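You operate a simulated robot arm through the tools that you are given. There is no shell and no other tool. Be economical: measure what you need, move in short steps, check, and stop when the job is done.

You are at the controls of a simulated robot arm. One attempt, no reset.

JOB
Weigh 120 g of cream sweets into the scoop pan.
Fine: 100 g weight on the green plate, dial at 20 g, beam free, sweets in till the display shows LEVEL; lock the beam last.

The check looks at the end state, three seconds after you hand in, the way a careful person would. Anything else that was tipped, shoved, dropped, spilled or broken makes it a failure.

ROBOT AND FRAMES
A 7-joint arm with a fingered hand on a trunk, on a base that drives. Base frame: it is fixed to the floor where the robot stands at the start and does not move with it; the origin is under the middle of the robot, x ahead of it, y to its left, z up; the surface under the hand at the start is at about z = 0.92. Readings come in m, degrees, newtons and seconds.
Its first joint turns from -115.0 to 115.0 degrees. Places, roughly: balance dial [0.7, 0.1, 1]; beam lock [0.7, 0.3, 1]; cream sweet (5x4x3 cm) [0.8, 0.3, 1.2]. Payload 5 kg.
The tool frame sits at the grasp point between the pads (the TCP): z along the fingers, y along the line on which they close. The tips reach 0.032 m beyond it. The gripper opens to 0.16 m. The gripper's body begins 0.089 m behind the TCP. The gripper is a hand of 4 fingers: y runs from the thumb to the fingers, the wrist lies at [0, 0, -0.267] in the tool frame, and closing takes about 1.5 s.
Orientation is told as [roll, pitch, yaw] about the base's x, y, z axes, in that order, counted from this pose: with the fingers straight down and closing along the base's y, the tool's x points along the base's -x, its y along +y and its z along -z.

CONTROLS
- The arm moves only by the tool send_rows. Its arguments are lists of equal length, an entry for each row: "slide": the shift along the tool's x, y, z in m, a list of three; "dr": the turn, a rotation vector about the tool's x, y, z in rad, a list of three. In form: {"slide": [[x, y, z], ...], "dr": [[wx, wy, wz], ...]}. A call has 1 to 10 rows; each row shifts and turns the commanded pose from where the row before left it, along the tool's axes as they then stand. "claw" is the opening in per cent of the stroke, from 0 (shut) to 100 (fully open), set as the call begins (left out, the last holds). A row lasts 0.2 s, in which the tool goes at most 0.05 m and 8.6 degrees; a call with a longer step from one row to the next is refused whole, and so is a gripper value outside its range. A pose out of reach is approached as far as the arm can. The call stops where the force on the tool passes 40 N (or 10 N more than at its start, if that is more) or the arm is blocked; 0.2 s more then pass. The fingers move at their own pace (about 0.045 m/s each) and stop on an object; they squeeze with about 25 N. The grip force told is the motor's: it shows also when the fingers shut on nothing. Time passes only in rows, and 0.2 s behind the last, so rows that do not move let the fingers close. The reply holds the time, the measured pose of the TCP, the force on the tool along the base axes, the opening and the grip force, in the units named above and with some noise, with the torque about the TCP (base axes, N m) and any sound that the robot's microphone picked up, and new pictures: "pictures" is both (left out), scene, wrist or none.
- Cameras (640 x 400 px; columns grow to the right, rows downward): "scene" is now at [0.0167, 0.2191, 1.8836]; the picture's right is [0.17, -0.99, 0.00], its down [-0.71, -0.12, -0.69] and it looks along [0.68, 0.12, -0.72] (base axes); focal length 289 px, centre (320, 200). "wrist" rides on the gripper at [0.08, -0.004, -0.114] in the tool frame; the picture's right is [0.05, 1.00, 0.00], its down [-0.81, 0.04, -0.58] and it looks along [-0.58, 0.03, 0.82] (tool axes); focal length 265 px, centre (320, 200). There is no depth. A picture from a camera that has moved, and an enlarged one, comes with that camera's place and axes in the base frame and with its lens.
- move_column(by): slides the trunk up (or, below 0, down) by that many m; the arm and the scene camera ride with it, the base frame stays. It gives what a move gives, with no picture.
- steer(legs): drives the robot by 1 to 6 legs, each [ahead, turn to the left] in m and degrees, along the robot's own axes; the way and the turn of a leg run together, so that a leg with both is an arc; at most 1.5 m and 180 degrees a leg. The arm and the cameras ride along, it lands a little off, and it stops where it bumps. It gives what a move gives, and a new picture of the scene camera.
- curl_fingers(finger1, finger2, finger3, thumb_bend): sets how far each is bent, from 0 (flat) to 1 (curled in); at 0.3 the hand is open as for a grip, at 0.7 the pads meet at the TCP. One left out holds its place. A second passes; each finger stops where it meets its share of the squeeze, and holds until it gets a number again. A gripper value or a shape takes the hand back. It gives what a move gives, with no picture; readings hold the bend of each and the force on the fingers (four entries, about 0 where the hand has none), thumb and palm.
- set_grasp(shape): the hand has 4 fingers and takes this shape, open, in about a second: jaw (thumb against the fingers, like two jaws); tri (thumb and two fingers); tip (a fingertip pinch); poke (one finger out to press); point (the index stretched); flat (the hand flat); cup (the hand cupped); fist (a fist). The gripper value then closes the fingers along that shape, each until it touches; the sizes above hold for jaw. It gives what a move gives, with no picture.
- turn_head(pan, tilt): turns the head with the scene camera to pan (to the left, within 155 degrees either way) and tilt (down, from -29 to 69), counted from straight ahead of the robot. It gives what a move gives, and a new picture of the scene camera.
- enlarge(camera, box): a new picture of the part [left, top, right, bottom] of that camera's present view, enlarged. No time passes.
- job_done(): hands the job in; it is judged then, once.

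Go step by step. Nothing tells you exact positions but the pictures and the camera data: compare them with the known pose of the tool, close in by small moves and look again before you grip or let go. The budget is 120 turns and 260 pictures, counting those below and the enlarged ones. Unless the task says otherwise, let go and move clear before handing in, and close with one line.

The tools are called after "Call:" as name(argument=value, ...) on one line, values as JSON. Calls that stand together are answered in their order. send_rows: Moves the arm, as the interface text tells. Its arguments: {"type":"object","properties":{"slide":{"type":"array","items":{"type":"array","items":{"type":"number"}}},"dr":{"type":"array","items":{"type":"array","items":{"type":"number"}}},"claw":{"type":"number"},"pictures":{"type":"string","enum":["both","scene","wrist","none"]}},"required":["slide","dr"]} The other tools are called the same way: move_column (by) slides the trunk up or down; set_grasp (shape) gives the hand a shape; curl_fingers (finger1, finger2, finger3, thumb_bend) moves the fingers one by one; steer (legs) drives the base; turn_head (pan, tilt) turns the head that bears the scene camera; enlarge (camera, box) takes an enlarged picture of a part of a camera's view; job_done () hands the job in.

At the start:

```text
clock: 0.0
tcp_pos: [0.5522, 0.1322, 1.3403]
tcp_rot: [0.1, 0.1, 0.1]
wrist_force: [-0.5, 0.0, -0.8]
moment: [-0.03, 0.0, -0.01]
opening: 0.1595
finger_force: 0.0
shape: jaw
bend: [0.3, 0.3, 0.3, 0.3]
finger forces: [0.0, 0.1, 0.0, 0.1, 0.0, 0.0]
trunk travel left (down, up): [-0.725, 0.265]
robot x, y, heading: [0.0003, -0.0004, -0.1]
head pan, tilt: [9.8, 46.0]
```

scene: 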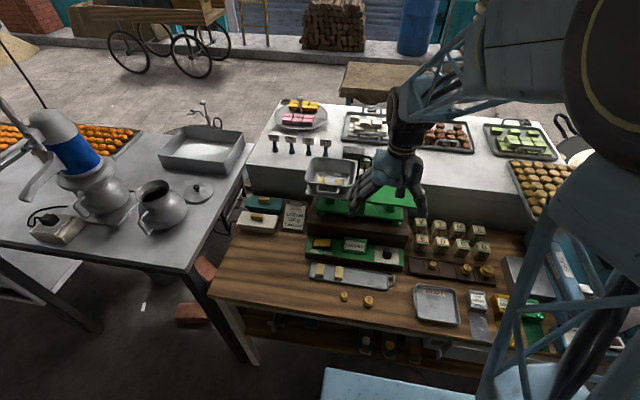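
wrist: 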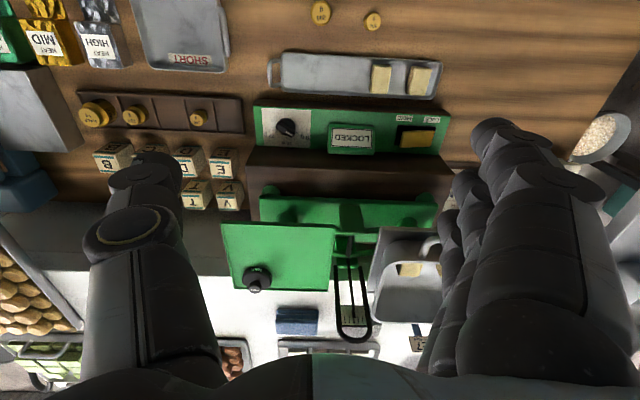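

I see a balance with a green plate, a scoop pan, a lock panel and sweets on trays. I'll enlarge the key areas first.

Call:
enlarge(camera="scene", box=[220, 80, 420, 205])

Call:
enlarge(camera="scene", box=[230, 180, 430, 305])

Call:
enlarge(camera="scene", box=[390, 210, 550, 310])

Call:
enlarge(camera="wrist", box=[60, 80, 460, 330])

```text
3.20 times, centred on (320, 142) of scene
camera zoom: at [0.0167, 0.2191, 1.8836], right [0.17, -0.99, 0.0], down [-0.71, -0.12, -0.69], along [0.68, 0.12, -0.72], focal length 924 px, centre (320, 384)
```

zoom: 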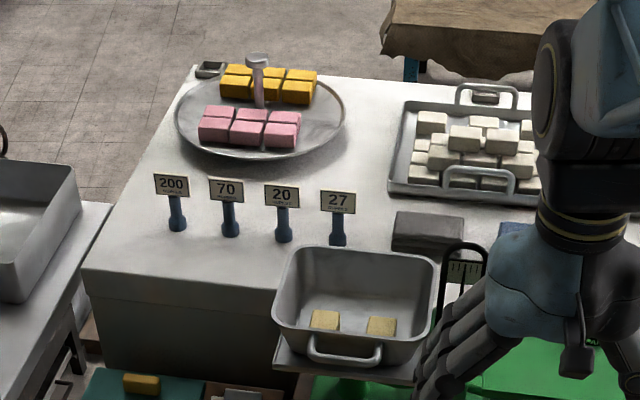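

```text
3.20 times, centred on (330, 242) of scene
camera zoom: at [0.0167, 0.2191, 1.8836], right [0.17, -0.99, 0.0], down [-0.71, -0.12, -0.69], along [0.68, 0.12, -0.72], focal length 924 px, centre (288, 64)
```

zoom: 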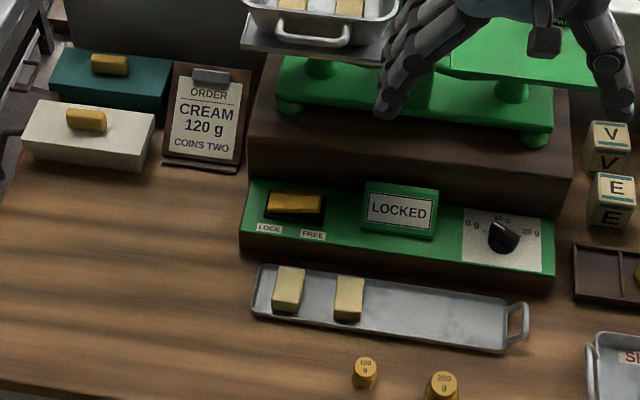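

```text
4.00 times, centred on (470, 260) of scene
camera zoom: at [0.0167, 0.2191, 1.8836], right [0.17, -0.99, 0.0], down [-0.71, -0.12, -0.69], along [0.68, 0.12, -0.72], focal length 1154 px, centre (-280, -40)
```

zoom: 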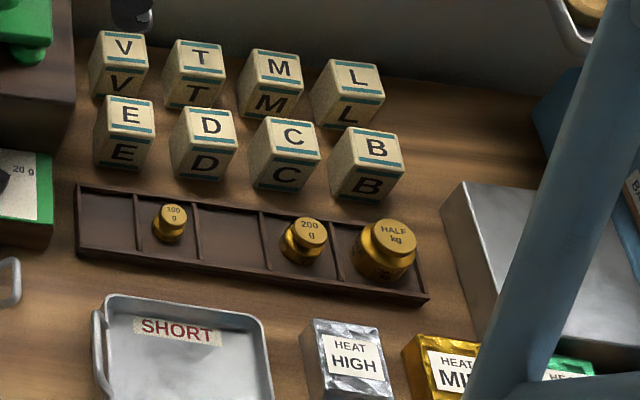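

```text
1.60 times, centred on (260, 205) of wrist
camera zoom: at [0.4725, 0.1262, 1.4541], right [-0.05, 1.0, 0.0], down [0.81, 0.04, 0.58], along [0.58, 0.03, -0.82], focal length 425 px, centre (416, 192)
```

zoom: 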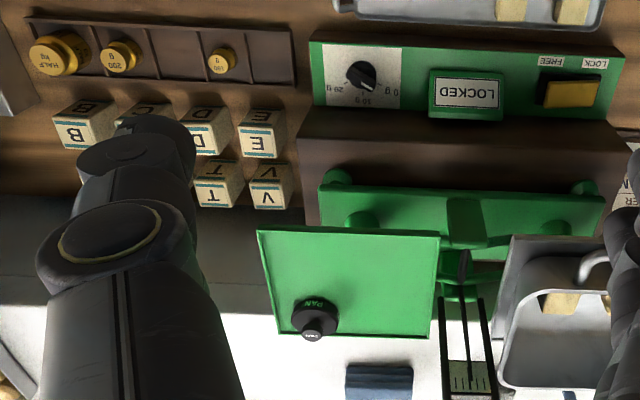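

Two 100 g weights exist, one loose and one in the box, and the black "PAN" piece on the plate is the counterweight for the pan. I'll look closer at the weights and the labels.

Call:
enlarge(camera="scene", box=[330, 280, 394, 320])

Call:
enlarge(camera="scene", box=[410, 250, 506, 310])

Call:
enlarge(camera="wrist", box=[240, 0, 460, 150])

Call:
enlarge(camera="scene", box=[300, 230, 412, 300])

Call:
enlarge(camera="scene", box=[230, 185, 326, 245])

```text
10.00 times, centred on (362, 300) of scene
camera zoom: at [0.0167, 0.2191, 1.8836], right [0.17, -0.99, 0.0], down [-0.71, -0.12, -0.69], along [0.68, 0.12, -0.72], focal length 2886 px, centre (-100, -800)
```

zoom: 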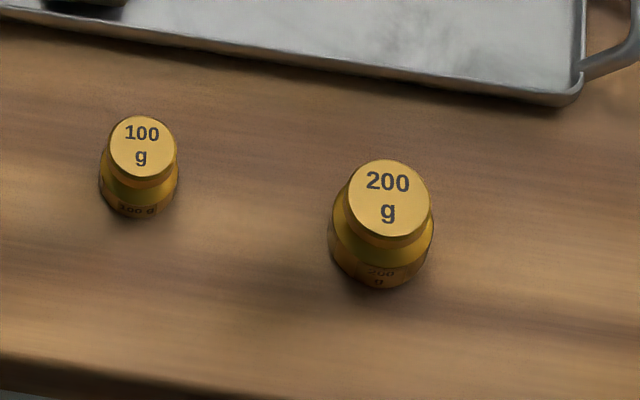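

```text
6.67 times, centred on (458, 280) of scene
camera zoom: at [0.0167, 0.2191, 1.8836], right [0.17, -0.99, 0.0], down [-0.71, -0.12, -0.69], along [0.68, 0.12, -0.72], focal length 1924 px, centre (-600, -333)
```

zoom: 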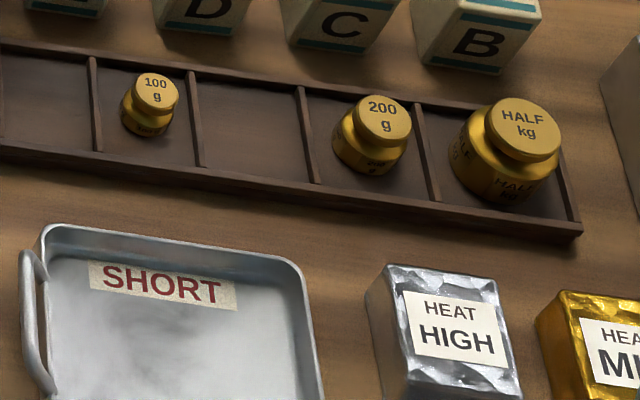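

```text
2.67 times, centred on (350, 75) of wrist
camera zoom: at [0.4725, 0.1262, 1.4541], right [-0.05, 1.0, 0.0], down [0.81, 0.04, 0.58], along [0.58, 0.03, -0.82], focal length 708 px, centre (240, 533)
```

zoom: 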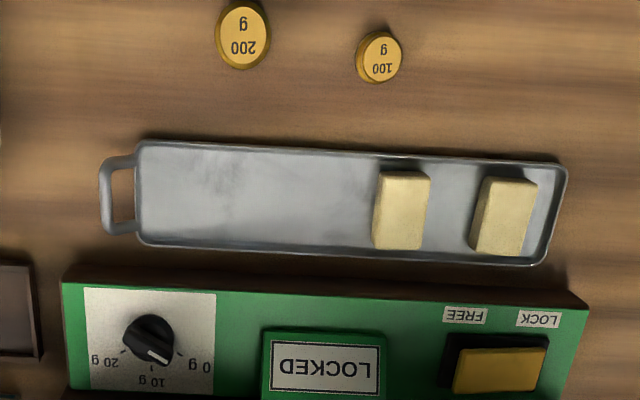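

```text
5.71 times, centred on (356, 265) of scene
camera zoom: at [0.0167, 0.2191, 1.8836], right [0.17, -0.99, 0.0], down [-0.71, -0.12, -0.69], along [0.68, 0.12, -0.72], focal length 1649 px, centre (114, -171)
```

zoom: 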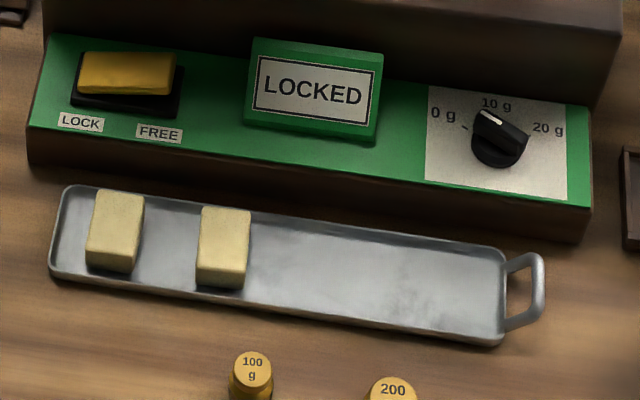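

```text
6.67 times, centred on (278, 215) of scene
camera zoom: at [0.0167, 0.2191, 1.8836], right [0.17, -0.99, 0.0], down [-0.71, -0.12, -0.69], along [0.68, 0.12, -0.72], focal length 1924 px, centre (600, 100)
```

zoom: 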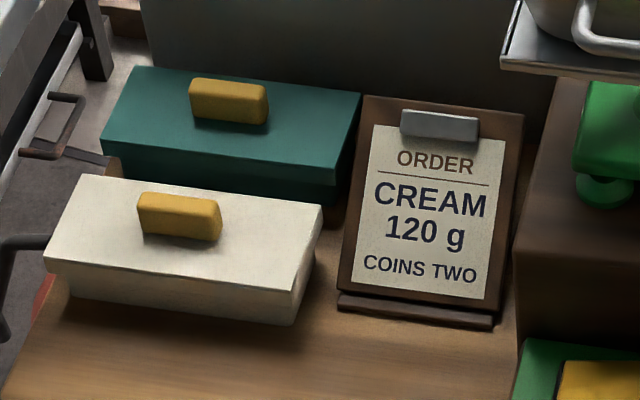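

Loose 100 g is near [0.468, 0.217], with the boxed one farther right as a spare. I'll try the fingertip pinch shape and see what it looks like.

Call:
set_grasp(shape="tip")

Call:
send_rows(slide=[[0.04, 0.02, 0.04], [0.02, 0.03, 0.02]], dr=[[0, 0, 0], [0, 0, 0]])

```text
clock: 0.9
tcp_pos: [0.5511, 0.1308, 1.3403]
tcp_rot: [0.1, 0.1, 0.0]
wrist_force: [-0.1, 0.1, 0.0]
moment: [0.02, 0.03, 0.02]
opening: 0.1599
finger_force: 0.1
shape: tip
bend: [0.01, 0.3, 0.01, 0.3]
finger forces: [0.0, 0.0, 0.0, 0.0, 0.0, 0.0]
trunk travel left (down, up): [-0.725, 0.265]
robot x, y, heading: [-0.0034, 0.0016, 0.0]
head pan, tilt: [9.8, 46.0]
```

```text
refused: row 1 steps farther than a row can; nothing moved
```

The step was too long, so I'll move in shorter steps and look at the hand.

Call:
send_rows(slide=[[0.03, 0.02, 0.02], [0.02, 0.02, 0.03], [0.02, 0.02, 0.03]], dr=[[0, 0, 0], [0, 0, 0], [0, 0, 0]])

```text
clock: 1.7
tcp_pos: [0.4834, 0.191, 1.2599]
tcp_rot: [-0.1, -0.2, 0.0]
wrist_force: [-0.7, -0.7, -0.6]
moment: [-0.01, -0.02, 0.03]
opening: 0.1599
finger_force: 0.1
shape: tip
bend: [0.01, 0.3, 0.01, 0.3]
finger forces: [0.0, 0.0, 0.0, 0.0, 0.0, 0.1]
trunk travel left (down, up): [-0.725, 0.265]
robot x, y, heading: [-0.0026, 0.0014, -0.0]
head pan, tilt: [9.8, 46.0]
camera scene: at [0.0167, 0.2199, 1.8836], right [0.17, -0.99, 0.0], down [-0.71, -0.12, -0.69], along [0.68, 0.12, -0.72], focal length 289 px, centre (320, 200)
camera wrist: at [0.4029, 0.1858, 1.3735], right [-0.05, 1.0, 0.0], down [0.81, 0.04, 0.58], along [0.58, 0.03, -0.82], focal length 265 px, centre (320, 200)
```

scene: 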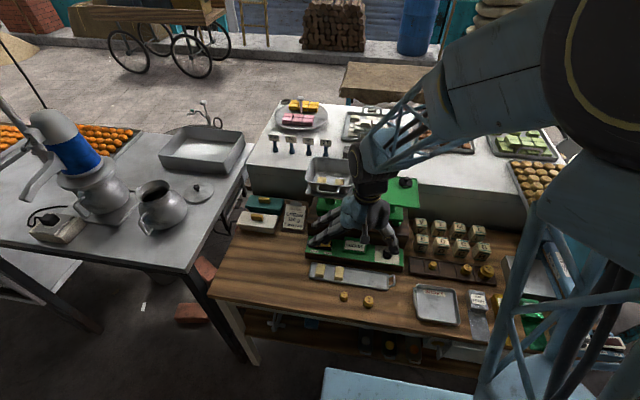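
wrist: 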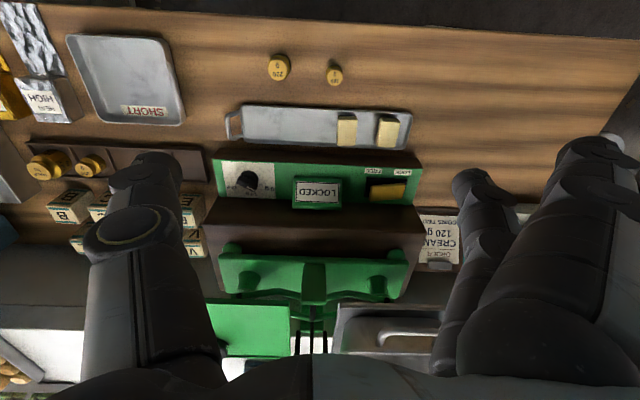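

Call:
enlarge(camera="scene", box=[290, 120, 450, 270])

```text
2.67 times, centred on (370, 195) of scene
camera zoom: at [0.0167, 0.2199, 1.8836], right [0.17, -0.99, 0.0], down [-0.71, -0.12, -0.69], along [0.68, 0.12, -0.72], focal length 770 px, centre (187, 213)
```

zoom: 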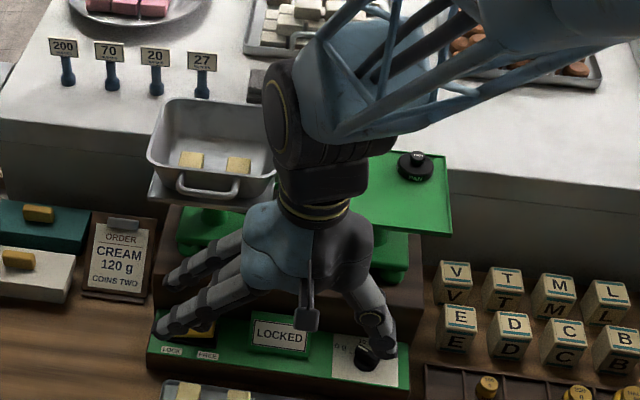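

The fingers spread to the +y side and the thumb to the −y side. I'll move above the loose 100 g weight.

Call:
send_rows(slide=[[0.004, 0.01, 0.04], [0.004, 0.013, 0.04], [0, 0, 0.04], [0, 0, 0.04], [0, 0, 0]], dr=[[0, 0, 0], [0, 0, 0], [0, 0, 0], [0, 0, 0], [0, 0, 0]], claw=60)

Call:
enlarge(camera="scene", box=[270, 180, 430, 330])

```text
clock: 2.9
tcp_pos: [0.4731, 0.2118, 1.0981]
tcp_rot: [0.0, -0.1, 0.0]
wrist_force: [-0.4, -0.1, -0.3]
moment: [0.01, 0.01, 0.01]
opening: 0.0964
finger_force: 0.1
shape: tip
bend: [0.01, 0.71, 0.01, 0.69]
finger forces: [0.1, 0.0, 0.0, 0.1, 0.0, 0.0]
trunk travel left (down, up): [-0.725, 0.265]
robot x, y, heading: [-0.001, -0.0009, -0.1]
head pan, tilt: [9.8, 46.0]
camera scene: at [0.0162, 0.2187, 1.8838], right [0.17, -0.99, 0.0], down [-0.71, -0.12, -0.7], along [0.69, 0.12, -0.72], focal length 289 px, centre (320, 200)
camera wrist: at [0.3933, 0.2077, 1.212], right [-0.05, 1.0, 0.0], down [0.81, 0.04, 0.58], along [0.58, 0.03, -0.82], focal length 265 px, centre (320, 200)
```

scene: 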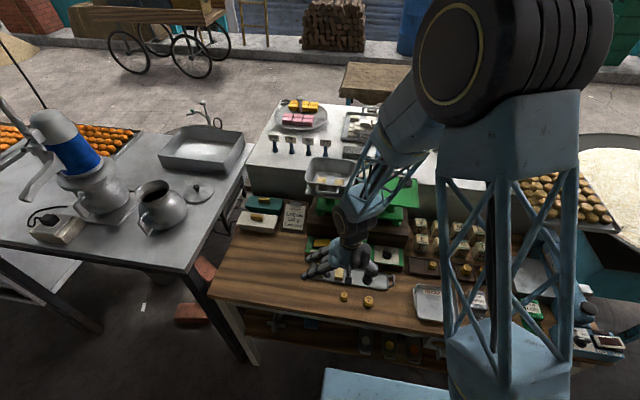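
wrist: 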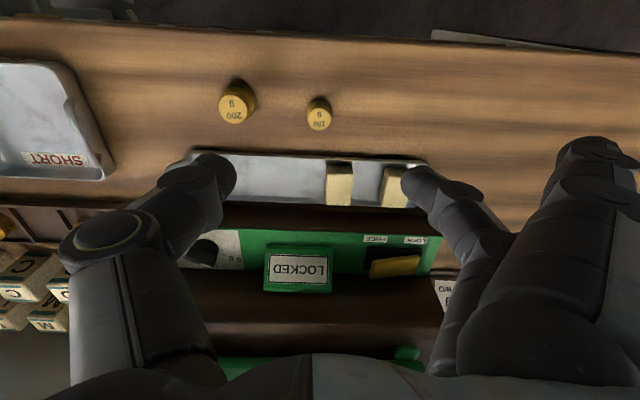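

```text
2.67 times, centred on (350, 255) of scene
camera zoom: at [0.0162, 0.2187, 1.8838], right [0.17, -0.99, 0.0], down [-0.71, -0.12, -0.7], along [0.69, 0.12, -0.72], focal length 770 px, centre (240, 53)
```

zoom: 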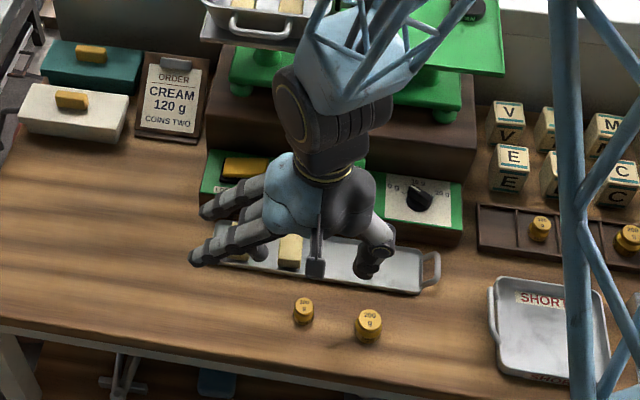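

The weight sits almost under the TCP. I'll narrow the opening so the thumb clears the 200 g weight, and descend partway.

Call:
send_rows(slide=[[0.004, 0.0, 0.0], [0, 0, 0], [0, 0, 0.03], [0, 0, 0.03], [0, 0, 0.03], [0, 0, 0]], dr=[[0, 0, 0], [0, 0, 0], [0, 0, 0], [0, 0, 0], [0, 0, 0], [0, 0, 0]], claw=38)

Call:
enlarge(camera="scene", box=[290, 240, 418, 320])

```text
clock: 4.3
tcp_pos: [0.4696, 0.2131, 1.0094]
tcp_rot: [0.0, -0.1, -0.1]
wrist_force: [0.0, -0.3, 0.1]
moment: [-0.02, -0.01, 0.0]
opening: 0.0615
finger_force: 0.0
shape: tip
bend: [0.01, 0.73, 0.01, 0.7]
finger forces: [0.0, 0.0, 0.1, 0.0, 0.1, 0.1]
trunk travel left (down, up): [-0.725, 0.265]
robot x, y, heading: [-0.0009, 0.0006, 0.1]
head pan, tilt: [9.8, 46.0]
camera scene: at [0.0163, 0.2188, 1.8838], right [0.17, -0.99, 0.0], down [-0.71, -0.12, -0.7], along [0.69, 0.12, -0.72], focal length 289 px, centre (320, 200)
camera wrist: at [0.3907, 0.2088, 1.1244], right [-0.05, 1.0, 0.0], down [0.81, 0.04, 0.58], along [0.58, 0.03, -0.82], focal length 265 px, centre (320, 200)
```

scene: 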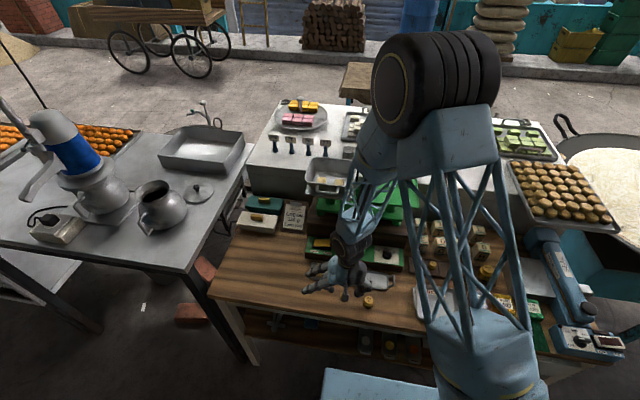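
wrist: 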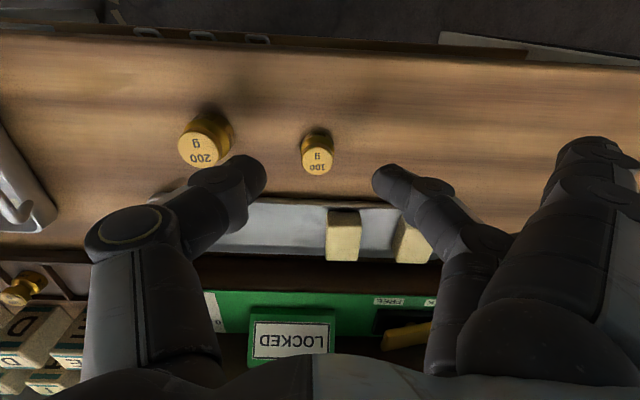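

```text
5.00 times, centred on (354, 280) of scene
camera zoom: at [0.0163, 0.2188, 1.8838], right [0.17, -0.99, 0.0], down [-0.71, -0.12, -0.7], along [0.69, 0.12, -0.72], focal length 1443 px, centre (150, -200)
```

zoom: 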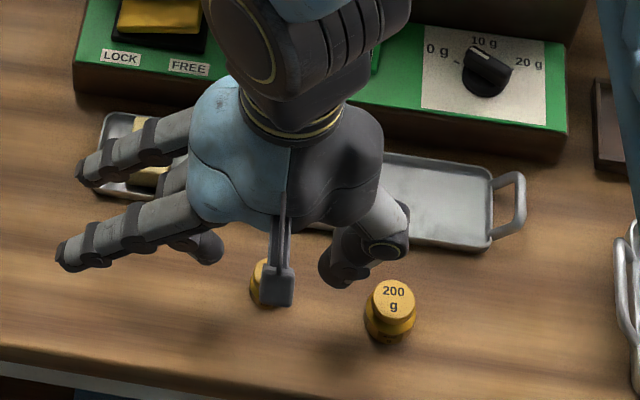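

The weight is centred between thumb and finger. I'll descend the rest of the way and close.

Call:
send_rows(slide=[[0.001, 0, 0.025], [0.001, 0, 0.024], [0, 0, 0]], dr=[[0, 0, 0], [0, 0, 0], [0, 0, 0]], pictures="wrist")

Call:
send_rows(slide=[[0, 0, 0], [0, 0, 0], [0, 0, 0], [0, 0, 0], [0, 0, 0], [0, 0, 0], [0, 0, 0]], dr=[[0, 0, 0], [0, 0, 0], [0, 0, 0], [0, 0, 0], [0, 0, 0], [0, 0, 0], [0, 0, 0]], claw=0, pictures="wrist")

```text
clock: 5.1
tcp_pos: [0.4689, 0.2139, 0.9599]
tcp_rot: [0.0, 0.0, -0.1]
wrist_force: [-0.1, 0.2, 0.3]
moment: [0.0, 0.02, 0.01]
opening: 0.0616
finger_force: 0.0
shape: tip
bend: [0.01, 0.73, 0.01, 0.7]
finger forces: [0.0, 0.0, 0.0, 0.0, 0.0, 0.1]
trunk travel left (down, up): [-0.725, 0.265]
robot x, y, heading: [0.0032, 0.0007, -0.0]
head pan, tilt: [9.8, 46.0]
camera wrist: at [0.3897, 0.2091, 1.0748], right [-0.05, 1.0, 0.0], down [0.81, 0.04, 0.58], along [0.58, 0.03, -0.82], focal length 265 px, centre (320, 200)
```

wrist: 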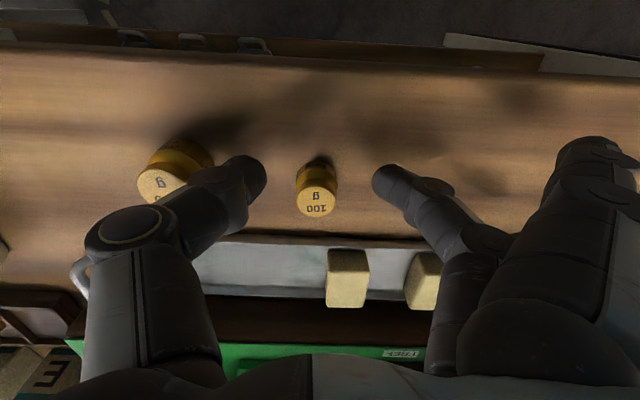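

```text
clock: 6.7
tcp_pos: [0.4695, 0.2133, 0.9608]
tcp_rot: [0.0, 0.0, 0.0]
wrist_force: [-0.1, -0.2, 0.0]
moment: [0.04, -0.01, -0.02]
opening: 0.0032
finger_force: 25.1
shape: tip
bend: [0.27, 0.72, 0.27, 0.71]
finger forces: [0.0, 0.1, 0.0, 0.1, 0.0, 0.0]
trunk travel left (down, up): [-0.725, 0.265]
robot x, y, heading: [0.002, 0.0009, 0.3]
head pan, tilt: [9.8, 46.0]
camera wrist: at [0.3897, 0.2092, 1.0749], right [-0.05, 1.0, 0.0], down [0.81, 0.04, 0.58], along [0.58, 0.03, -0.82], focal length 265 px, centre (320, 200)
```

wrist: 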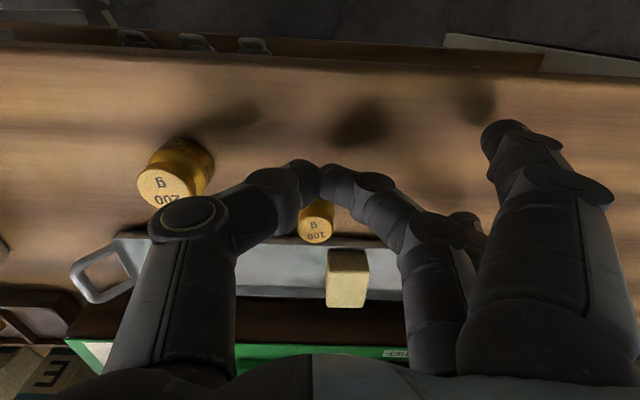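

The weight slipped forward out of the pinch, since its real x was a little larger than I assumed. I'll open and look.

Call:
send_rows(slide=[[0, 0, 0], [0, 0, 0], [0, 0, 0], [0, 0, 0], [0, 0, 0]], dr=[[0, 0, 0], [0, 0, 0], [0, 0, 0], [0, 0, 0], [0, 0, 0]], claw=38, pictures="none")

Call:
send_rows(slide=[[0, 0, -0.03], [0, 0, -0.02], [0, 0, 0]], dr=[[0, 0, 0], [0, 0, 0], [0, 0, 0]], pictures="wrist")

Call:
enlarge(camera="wrist", box=[240, 100, 480, 250])

```text
clock: 7.9
tcp_pos: [0.4696, 0.2146, 0.9614]
tcp_rot: [0.0, 0.0, 0.0]
wrist_force: [0.1, -0.3, -0.1]
moment: [0.01, -0.01, 0.0]
opening: 0.0601
finger_force: 0.0
shape: tip
bend: [0.01, 0.73, 0.01, 0.7]
finger forces: [0.1, 0.0, 0.0, 0.1, 0.1, 0.1]
trunk travel left (down, up): [-0.725, 0.265]
robot x, y, heading: [0.0011, -0.0056, 0.3]
head pan, tilt: [9.8, 46.0]
```

```text
clock: 8.7
tcp_pos: [0.4687, 0.2135, 1.0115]
tcp_rot: [0.0, 0.0, 0.1]
wrist_force: [-0.1, 0.3, -0.4]
moment: [-0.01, 0.02, 0.0]
opening: 0.0599
finger_force: 0.0
shape: tip
bend: [0.01, 0.73, 0.01, 0.7]
finger forces: [0.0, 0.0, 0.0, 0.0, 0.0, 0.1]
trunk travel left (down, up): [-0.725, 0.265]
robot x, y, heading: [0.0042, 0.0001, 0.1]
head pan, tilt: [9.8, 46.0]
camera wrist: at [0.3895, 0.2089, 1.1255], right [-0.05, 1.0, 0.0], down [0.82, 0.04, 0.58], along [0.58, 0.03, -0.82], focal length 265 px, centre (320, 200)
```

wrist: 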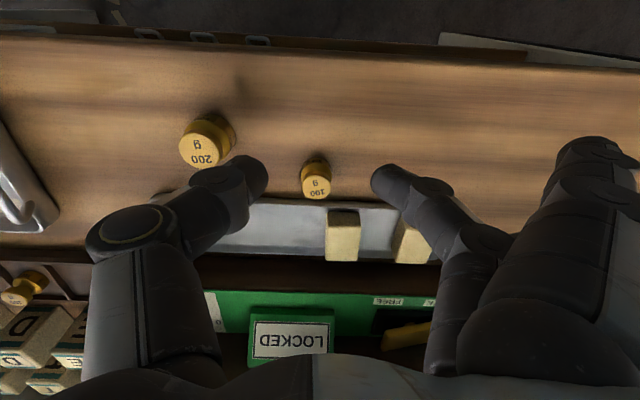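

```text
2.67 times, centred on (360, 175) of wrist
camera zoom: at [0.3895, 0.2089, 1.1255], right [-0.05, 1.0, 0.0], down [0.82, 0.04, 0.58], along [0.58, 0.03, -0.82], focal length 708 px, centre (213, 267)
```

zoom: 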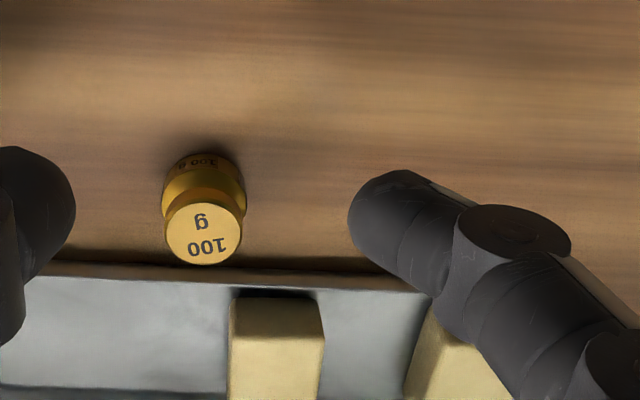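

The weight now stands upright near [0.503, 0.214], and the tray and sweets are unmoved. I'll line up there with a small yaw so the far finger stays clear of the sweets.

Call:
send_rows(slide=[[-0.015, 0, 0], [-0.016, 0, 0], [0, 0, 0.02], [0, 0, 0]], dr=[[0, 0, 0], [0, 0, 0], [0, 0, -0.14], [0, 0, 0]])

Call:
enlarge(camera="wrist", box=[220, 100, 460, 250])

Call:
enlarge(camera="scene", box=[290, 240, 418, 320])

```text
clock: 9.7
tcp_pos: [0.4992, 0.2146, 0.9921]
tcp_rot: [0.0, -0.1, 8.1]
wrist_force: [-0.1, 0.6, 0.9]
moment: [-0.03, 0.01, 0.0]
opening: 0.06
finger_force: 0.0
shape: tip
bend: [0.01, 0.73, 0.01, 0.7]
finger forces: [0.1, 0.0, 0.0, 0.0, 0.0, 0.0]
trunk travel left (down, up): [-0.725, 0.265]
robot x, y, heading: [-0.0037, 0.0006, 0.1]
head pan, tilt: [9.8, 46.0]
camera scene: at [0.0166, 0.2188, 1.8837], right [0.17, -0.99, 0.0], down [-0.71, -0.12, -0.7], along [0.69, 0.12, -0.72], focal length 289 px, centre (320, 200)
camera wrist: at [0.4218, 0.1979, 1.1052], right [-0.19, 0.98, 0.0], down [0.8, 0.16, 0.58], along [0.57, 0.11, -0.82], focal length 265 px, centre (320, 200)
```

scene: 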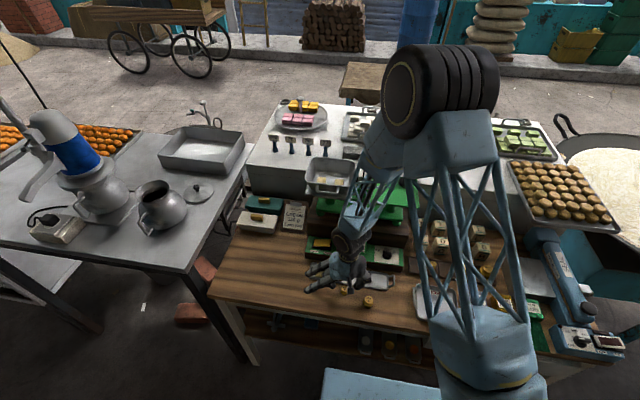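
wrist: 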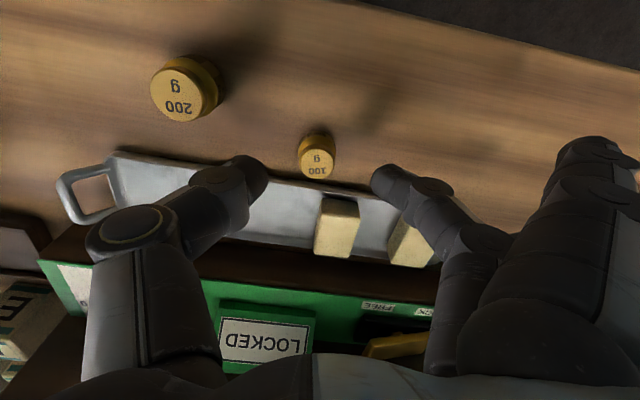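

```text
2.67 times, centred on (340, 175) of wrist
camera zoom: at [0.4218, 0.1979, 1.1052], right [-0.19, 0.98, 0.0], down [0.8, 0.16, 0.58], along [0.57, 0.11, -0.82], focal length 708 px, centre (267, 267)
```

zoom: 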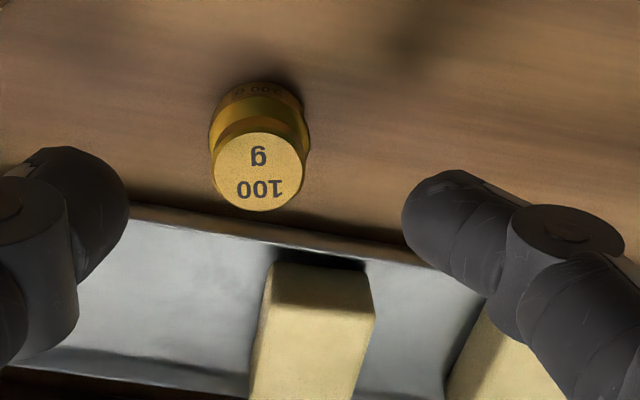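

```text
5.00 times, centred on (354, 280) of scene
camera zoom: at [0.0166, 0.2188, 1.8837], right [0.17, -0.99, 0.0], down [-0.71, -0.12, -0.7], along [0.69, 0.12, -0.72], focal length 1443 px, centre (150, -200)
```

zoom: 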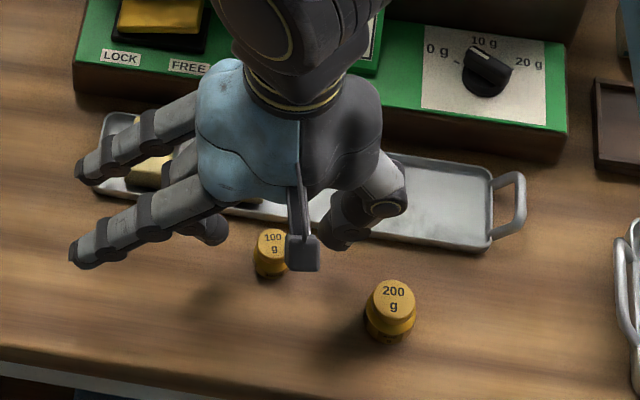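

The weight is at about [0.504, 0.212]. I'll make a small correction, lower and close.

Call:
send_rows(slide=[[-0.004, -0.002, 0.012], [0, 0, 0.015], [0, 0, 0.0095], [0, 0, 0]], dr=[[0, 0, 0], [0, 0, 0], [0, 0, 0], [0, 0, 0]], pictures="wrist")

Call:
enlarge(camera="wrist", box=[220, 100, 460, 250])

```text
clock: 10.7
tcp_pos: [0.5043, 0.2141, 0.9547]
tcp_rot: [0.0, 0.1, 8.0]
wrist_force: [0.0, 0.0, 0.1]
moment: [-0.02, 0.0, 0.03]
opening: 0.06
finger_force: 0.1
shape: tip
bend: [0.01, 0.73, 0.01, 0.7]
finger forces: [0.0, 0.0, 0.0, 0.0, 0.0, 0.1]
trunk travel left (down, up): [-0.725, 0.265]
robot x, y, heading: [0.0007, 0.0013, -0.3]
head pan, tilt: [9.8, 46.0]
camera wrist: at [0.4259, 0.1977, 1.0683], right [-0.19, 0.98, 0.0], down [0.8, 0.16, 0.58], along [0.57, 0.11, -0.82], focal length 265 px, centre (320, 200)
```

wrist: 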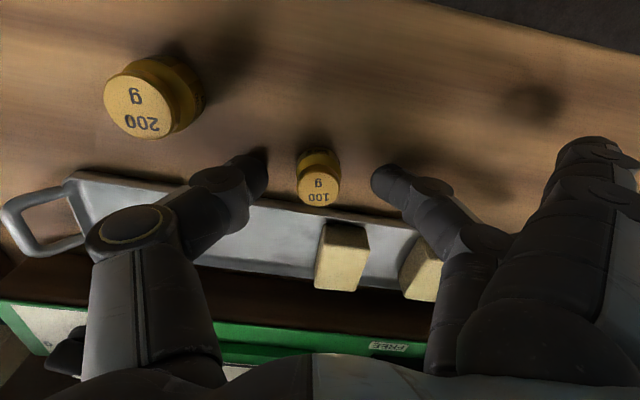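

```text
2.67 times, centred on (340, 175) of wrist
camera zoom: at [0.4259, 0.1977, 1.0683], right [-0.19, 0.98, 0.0], down [0.8, 0.16, 0.58], along [0.57, 0.11, -0.82], focal length 708 px, centre (267, 267)
```

zoom: 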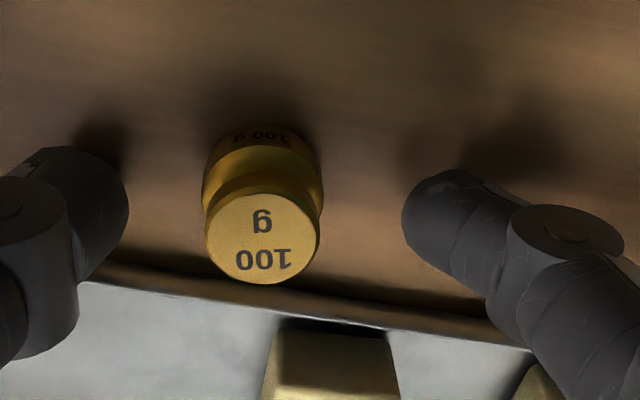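

It is aligned now, so I'll close on it.

Call:
send_rows(slide=[[0, 0, 0], [0, 0, 0], [0, 0, 0], [0, 0, 0], [0, 0, 0], [0, 0, 0]], dr=[[0, 0, 0], [0, 0, 0], [0, 0, 0], [0, 0, 0], [0, 0, 0], [0, 0, 0]], claw=0, pictures="wrist")

```text
clock: 12.1
tcp_pos: [0.5035, 0.2141, 0.9539]
tcp_rot: [0.0, 0.0, 7.9]
wrist_force: [0.8, -0.1, 0.2]
moment: [-0.01, 0.03, 0.01]
opening: 0.0208
finger_force: 25.2
shape: tip
bend: [0.27, 0.72, 0.27, 0.7]
finger forces: [0.1, 22.2, 0.0, 0.1, 21.5, 0.0]
trunk travel left (down, up): [-0.725, 0.265]
robot x, y, heading: [0.0019, 0.0023, -0.2]
head pan, tilt: [9.8, 46.0]
camera wrist: at [0.4259, 0.1976, 1.0683], right [-0.19, 0.98, 0.0], down [0.8, 0.16, 0.58], along [0.57, 0.11, -0.82], focal length 265 px, centre (320, 200)
```

wrist: 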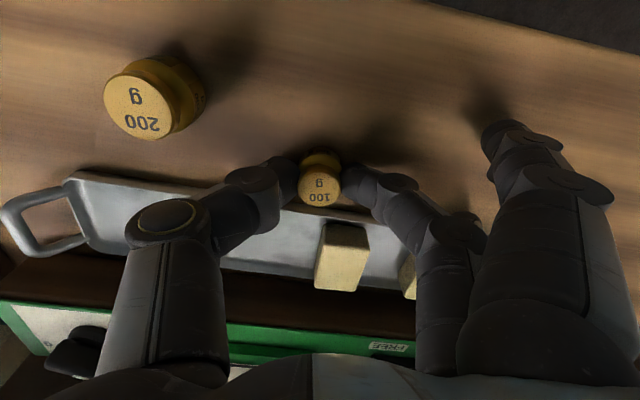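

Gripped with a 21 mm opening and about 22 N on each side. I'll lift straight up and check that it holds.

Call:
send_rows(slide=[[0, 0, -0.02], [0, 0, -0.04], [0, 0, -0.045], [0, 0, -0.045], [0, 0, -0.045], [0, 0, -0.045], [0, 0, -0.045], [0, 0, -0.04], [0, 0, 0]], dr=[[0, 0, 0], [0, 0, 0], [0, 0, 0], [0, 0, 0], [0, 0, 0], [0, 0, 0], [0, 0, 0], [0, 0, 0], [0, 0, 0]])

Call:
enlarge(camera="scene", box=[290, 120, 450, 220])

```text
clock: 13.8
tcp_pos: [0.4997, 0.2206, 1.2324]
tcp_rot: [4.1, -4.1, 10.0]
wrist_force: [1.9, 1.5, 13.2]
moment: [-0.17, 0.26, -0.01]
opening: 0.0202
finger_force: 25.1
shape: tip
bend: [0.28, 0.72, 0.28, 0.7]
finger forces: [0.0, 23.2, 0.1, 0.1, 22.6, 0.1]
trunk travel left (down, up): [-0.725, 0.265]
robot x, y, heading: [0.0439, 0.0034, 7.4]
head pan, tilt: [9.8, 46.0]
stopped in row 8: the arm was blocked; the commanded pose is now the measured one
camera scene: at [0.1447, 0.2173, 1.8826], right [0.29, -0.96, -0.02], down [-0.72, -0.21, -0.66], along [0.62, 0.21, -0.75], focal length 289 px, centre (320, 200)
camera wrist: at [0.4156, 0.1932, 1.339], right [-0.23, 0.97, 0.07], down [0.76, 0.14, 0.64], along [0.61, 0.2, -0.77], focal length 265 px, centre (320, 200)
```

scene: 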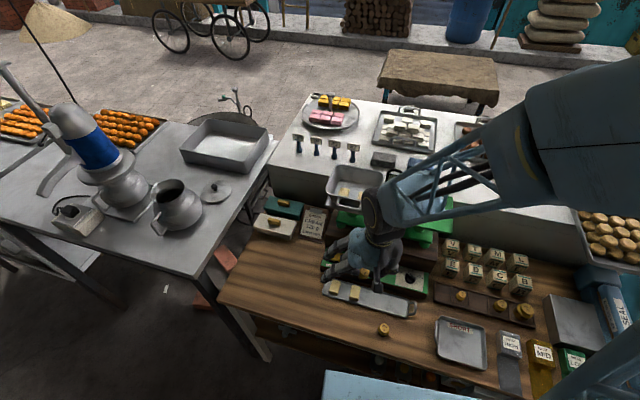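
wrist: 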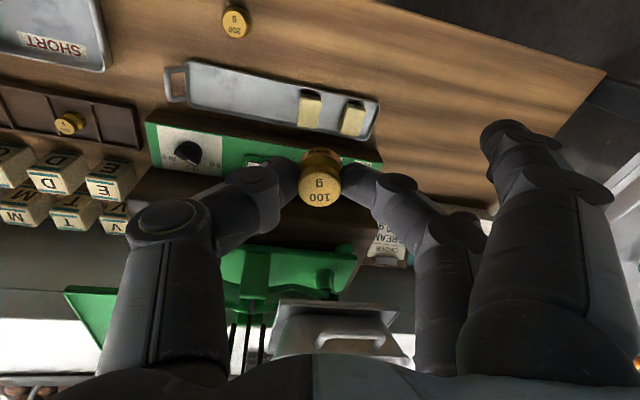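

```text
4.00 times, centred on (370, 170) of scene
camera zoom: at [0.1447, 0.2173, 1.8826], right [0.29, -0.96, -0.02], down [-0.72, -0.21, -0.66], along [0.62, 0.21, -0.75], focal length 1154 px, centre (120, 320)
```

zoom: 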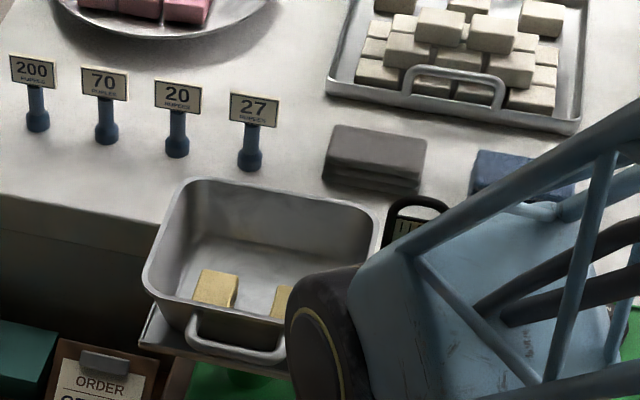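

The arm was blocked and the robot seems to have leaned or shifted. I'll hold still and see how it settles.

Call:
send_rows(slide=[[0, 0, 0]], dr=[[0, 0, 0]], pictures="scene")

```text
clock: 14.1
tcp_pos: [0.323, 0.1745, 1.2835]
tcp_rot: [0.4, -10.0, 5.4]
wrist_force: [-0.9, 1.0, -1.1]
moment: [-0.23, 0.01, 0.06]
opening: 0.0197
finger_force: 25.2
shape: tip
bend: [0.28, 0.72, 0.28, 0.7]
finger forces: [0.0, 22.7, 0.0, 0.1, 22.4, 0.0]
trunk travel left (down, up): [-0.725, 0.265]
robot x, y, heading: [0.0196, 0.0046, 3.3]
head pan, tilt: [9.8, 46.0]
stopped in row 1: the arm was blocked; the commanded pose is now the measured one
camera scene: at [-0.0804, 0.2241, 1.8951], right [0.23, -0.97, 0.01], down [-0.66, -0.16, -0.73], along [0.72, 0.16, -0.68], focal length 289 px, centre (320, 200)
```

scene: 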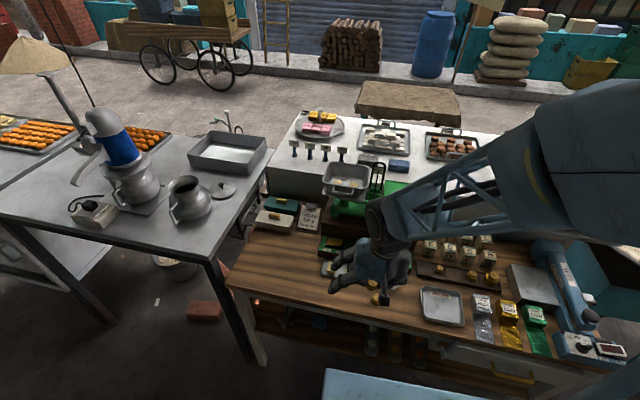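

The robot is rocking on its base after the abrupt stop. I'll let it settle before anything else.

Call:
send_rows(slide=[[0, 0, 0], [0, 0, 0]], dr=[[0, 0, 0], [0, 0, 0]], pictures="none")

Call:
send_rows(slide=[[0, 0, 0], [0, 0, 0], [0, 0, 0], [0, 0, 0]], dr=[[0, 0, 0], [0, 0, 0], [0, 0, 0], [0, 0, 0]], pictures="both")

```text
clock: 14.6
tcp_pos: [0.5162, 0.1693, 1.2595]
tcp_rot: [1.2, -10.6, -1.4]
wrist_force: [-2.8, -0.4, 1.2]
moment: [-0.01, -0.25, 0.06]
opening: 0.02
finger_force: 25.0
shape: tip
bend: [0.28, 0.72, 0.28, 0.7]
finger forces: [0.0, 22.6, 0.0, 0.0, 22.4, 0.0]
trunk travel left (down, up): [-0.725, 0.265]
robot x, y, heading: [0.0145, -0.0007, 3.2]
head pan, tilt: [9.8, 46.0]
stopped in row 2: the arm was blocked; the commanded pose is now the measured one
```

```text
clock: 14.9
tcp_pos: [0.5579, 0.183, 1.2137]
tcp_rot: [2.3, -6.1, 0.8]
wrist_force: [-4.4, 1.2, 3.4]
moment: [-0.02, -0.3, 0.01]
opening: 0.0196
finger_force: 24.7
shape: tip
bend: [0.28, 0.72, 0.28, 0.7]
finger forces: [0.0, 22.7, 0.0, 0.0, 22.5, 0.1]
trunk travel left (down, up): [-0.725, 0.265]
robot x, y, heading: [0.0202, 0.0043, 3.1]
head pan, tilt: [9.8, 46.0]
stopped in row 1: the arm was blocked; the commanded pose is now the measured one
camera scene: at [0.0112, 0.2205, 1.8838], right [0.23, -0.97, 0.0], down [-0.69, -0.16, -0.7], along [0.68, 0.16, -0.71], focal length 289 px, centre (320, 200)
camera wrist: at [0.4668, 0.1726, 1.3174], right [-0.07, 1.0, 0.03], down [0.75, 0.03, 0.66], along [0.66, 0.07, -0.75], focal length 265 px, centre (320, 200)
```

scene: 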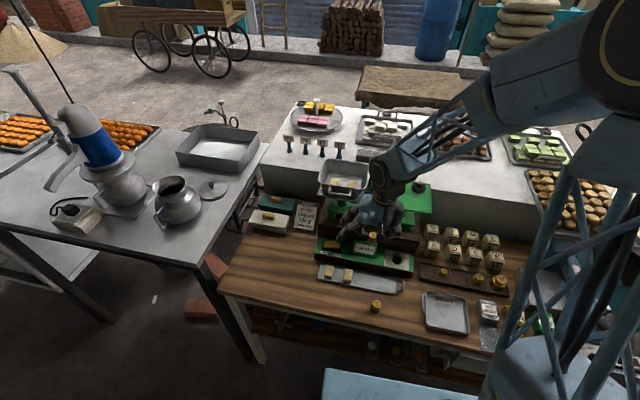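
wrist: 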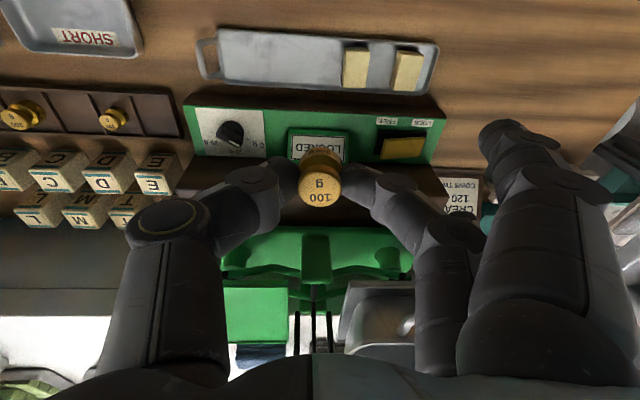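

The robot is upright again and the weight is still held. I'll wait once more to confirm it is still.

Call:
send_rows(slide=[[0, 0, 0], [0, 0, 0], [0, 0, 0], [0, 0, 0]], dr=[[0, 0, 0], [0, 0, 0], [0, 0, 0], [0, 0, 0]], pictures="none")

Call:
send_rows(slide=[[0, 0, 0], [0, 0, 0], [0, 0, 0], [0, 0, 0]], dr=[[0, 0, 0], [0, 0, 0], [0, 0, 0], [0, 0, 0]], pictures="scene")

Call:
enlarge(camera="scene", box=[250, 140, 510, 340])

```text
clock: 15.9
tcp_pos: [0.5571, 0.1817, 1.2157]
tcp_rot: [2.3, -6.2, 0.7]
wrist_force: [-0.4, -0.3, -1.9]
moment: [0.02, 0.04, -0.02]
opening: 0.0194
finger_force: 24.7
shape: tip
bend: [0.28, 0.72, 0.28, 0.7]
finger forces: [0.1, 22.6, 0.1, 0.1, 22.6, 0.1]
trunk travel left (down, up): [-0.725, 0.265]
robot x, y, heading: [0.0218, 0.0032, 3.0]
head pan, tilt: [9.8, 46.0]
```

```text
clock: 16.9
tcp_pos: [0.5566, 0.1811, 1.2147]
tcp_rot: [2.3, -6.2, 0.6]
wrist_force: [-0.3, 0.1, -1.1]
moment: [0.0, 0.04, 0.0]
opening: 0.0198
finger_force: 25.1
shape: tip
bend: [0.28, 0.72, 0.28, 0.7]
finger forces: [0.0, 22.5, 0.1, 0.1, 22.6, 0.0]
trunk travel left (down, up): [-0.725, 0.265]
robot x, y, heading: [0.0207, 0.0041, 3.2]
head pan, tilt: [9.8, 46.0]
camera scene: at [0.0261, 0.2214, 1.8837], right [0.22, -0.97, 0.0], down [-0.7, -0.16, -0.69], along [0.68, 0.16, -0.72], focal length 289 px, centre (320, 200)
```

scene: 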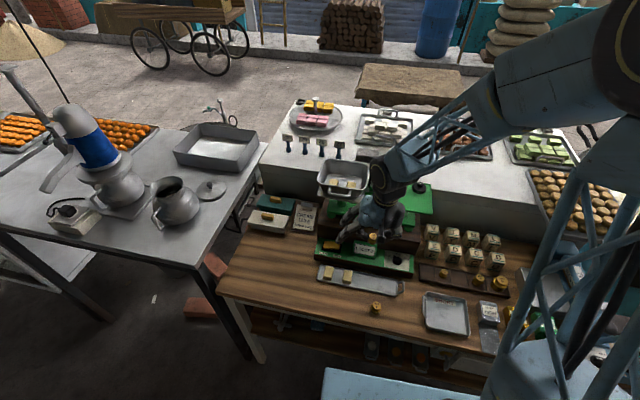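

```text
2.00 times, centred on (380, 240) of scene
camera zoom: at [0.0261, 0.2214, 1.8837], right [0.22, -0.97, 0.0], down [-0.7, -0.16, -0.69], along [0.68, 0.16, -0.72], focal length 577 px, centre (200, 120)
```

zoom: 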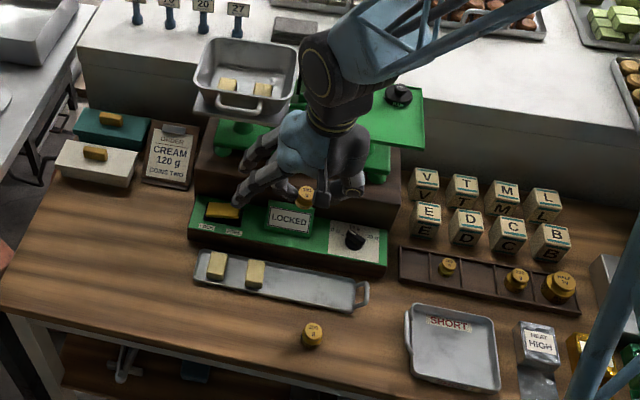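

All is settled with nothing on the table disturbed, and the robot stands at about x 0.021, heading 3°. I'll go slower: raise the trunk to gain height, then straighten the tool.

Call:
move_column(by=0.12)

Call:
send_rows(slide=[[0, 0, 0], [0, 0, 0], [0, 0, 0]], dr=[[0.02, 0.054, 0], [0.02, 0.054, 0.0], [0, 0, 0]])

```text
clock: 18.4
tcp_pos: [0.5198, 0.1878, 1.3397]
tcp_rot: [1.5, -6.4, 1.0]
wrist_force: [0.3, 0.7, 0.0]
moment: [0.02, 0.03, 0.0]
opening: 0.0194
finger_force: 25.2
shape: tip
bend: [0.28, 0.72, 0.28, 0.7]
finger forces: [0.1, 22.8, 0.1, 0.0, 22.6, 0.0]
trunk travel left (down, up): [-0.845, 0.145]
robot x, y, heading: [0.0207, 0.0065, 3.3]
head pan, tilt: [9.8, 46.0]
```

```text
clock: 19.0
tcp_pos: [0.4942, 0.1215, 1.3386]
tcp_rot: [-3.3, 1.7, 1.8]
wrist_force: [-5.8, -7.7, 1.6]
moment: [0.71, -0.48, 0.05]
opening: 0.0197
finger_force: 24.0
shape: tip
bend: [0.28, 0.72, 0.28, 0.7]
finger forces: [0.0, 23.4, 0.0, 0.0, 24.0, 0.0]
trunk travel left (down, up): [-0.845, 0.145]
robot x, y, heading: [0.0085, 0.0031, 3.3]
head pan, tilt: [9.8, 46.0]
stopped in row 3: the arm was blocked; the commanded pose is now the measured one
camera scene: at [-0.2151, 0.2002, 2.0214], right [0.23, -0.97, 0.01], down [-0.61, -0.16, -0.78], along [0.76, 0.17, -0.63], focal length 289 px, centre (320, 200)
camera wrist: at [0.4182, 0.1193, 1.4552], right [-0.09, 0.99, -0.06], down [0.83, 0.1, 0.55], along [0.55, 0.0, -0.83], focal length 265 px, centre (320, 200)
```

scene: 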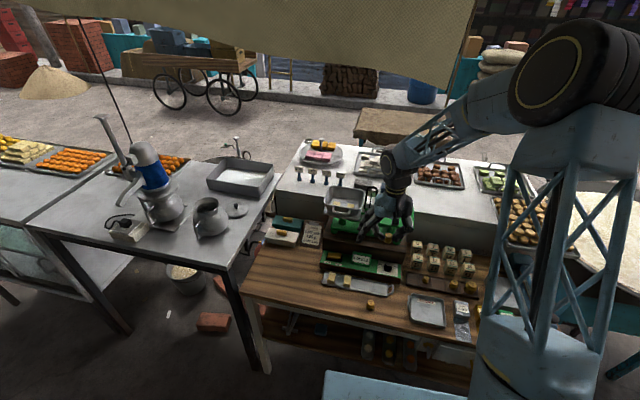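
wrist: 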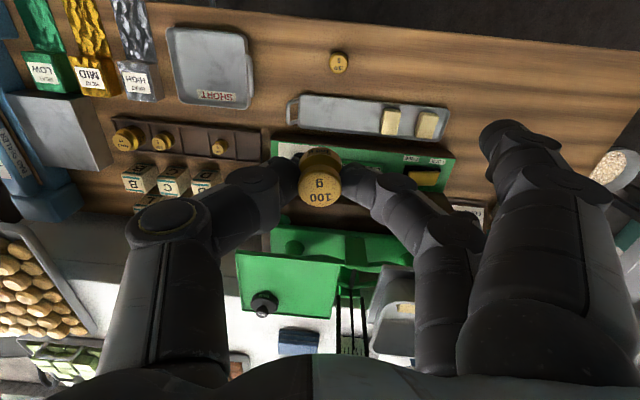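

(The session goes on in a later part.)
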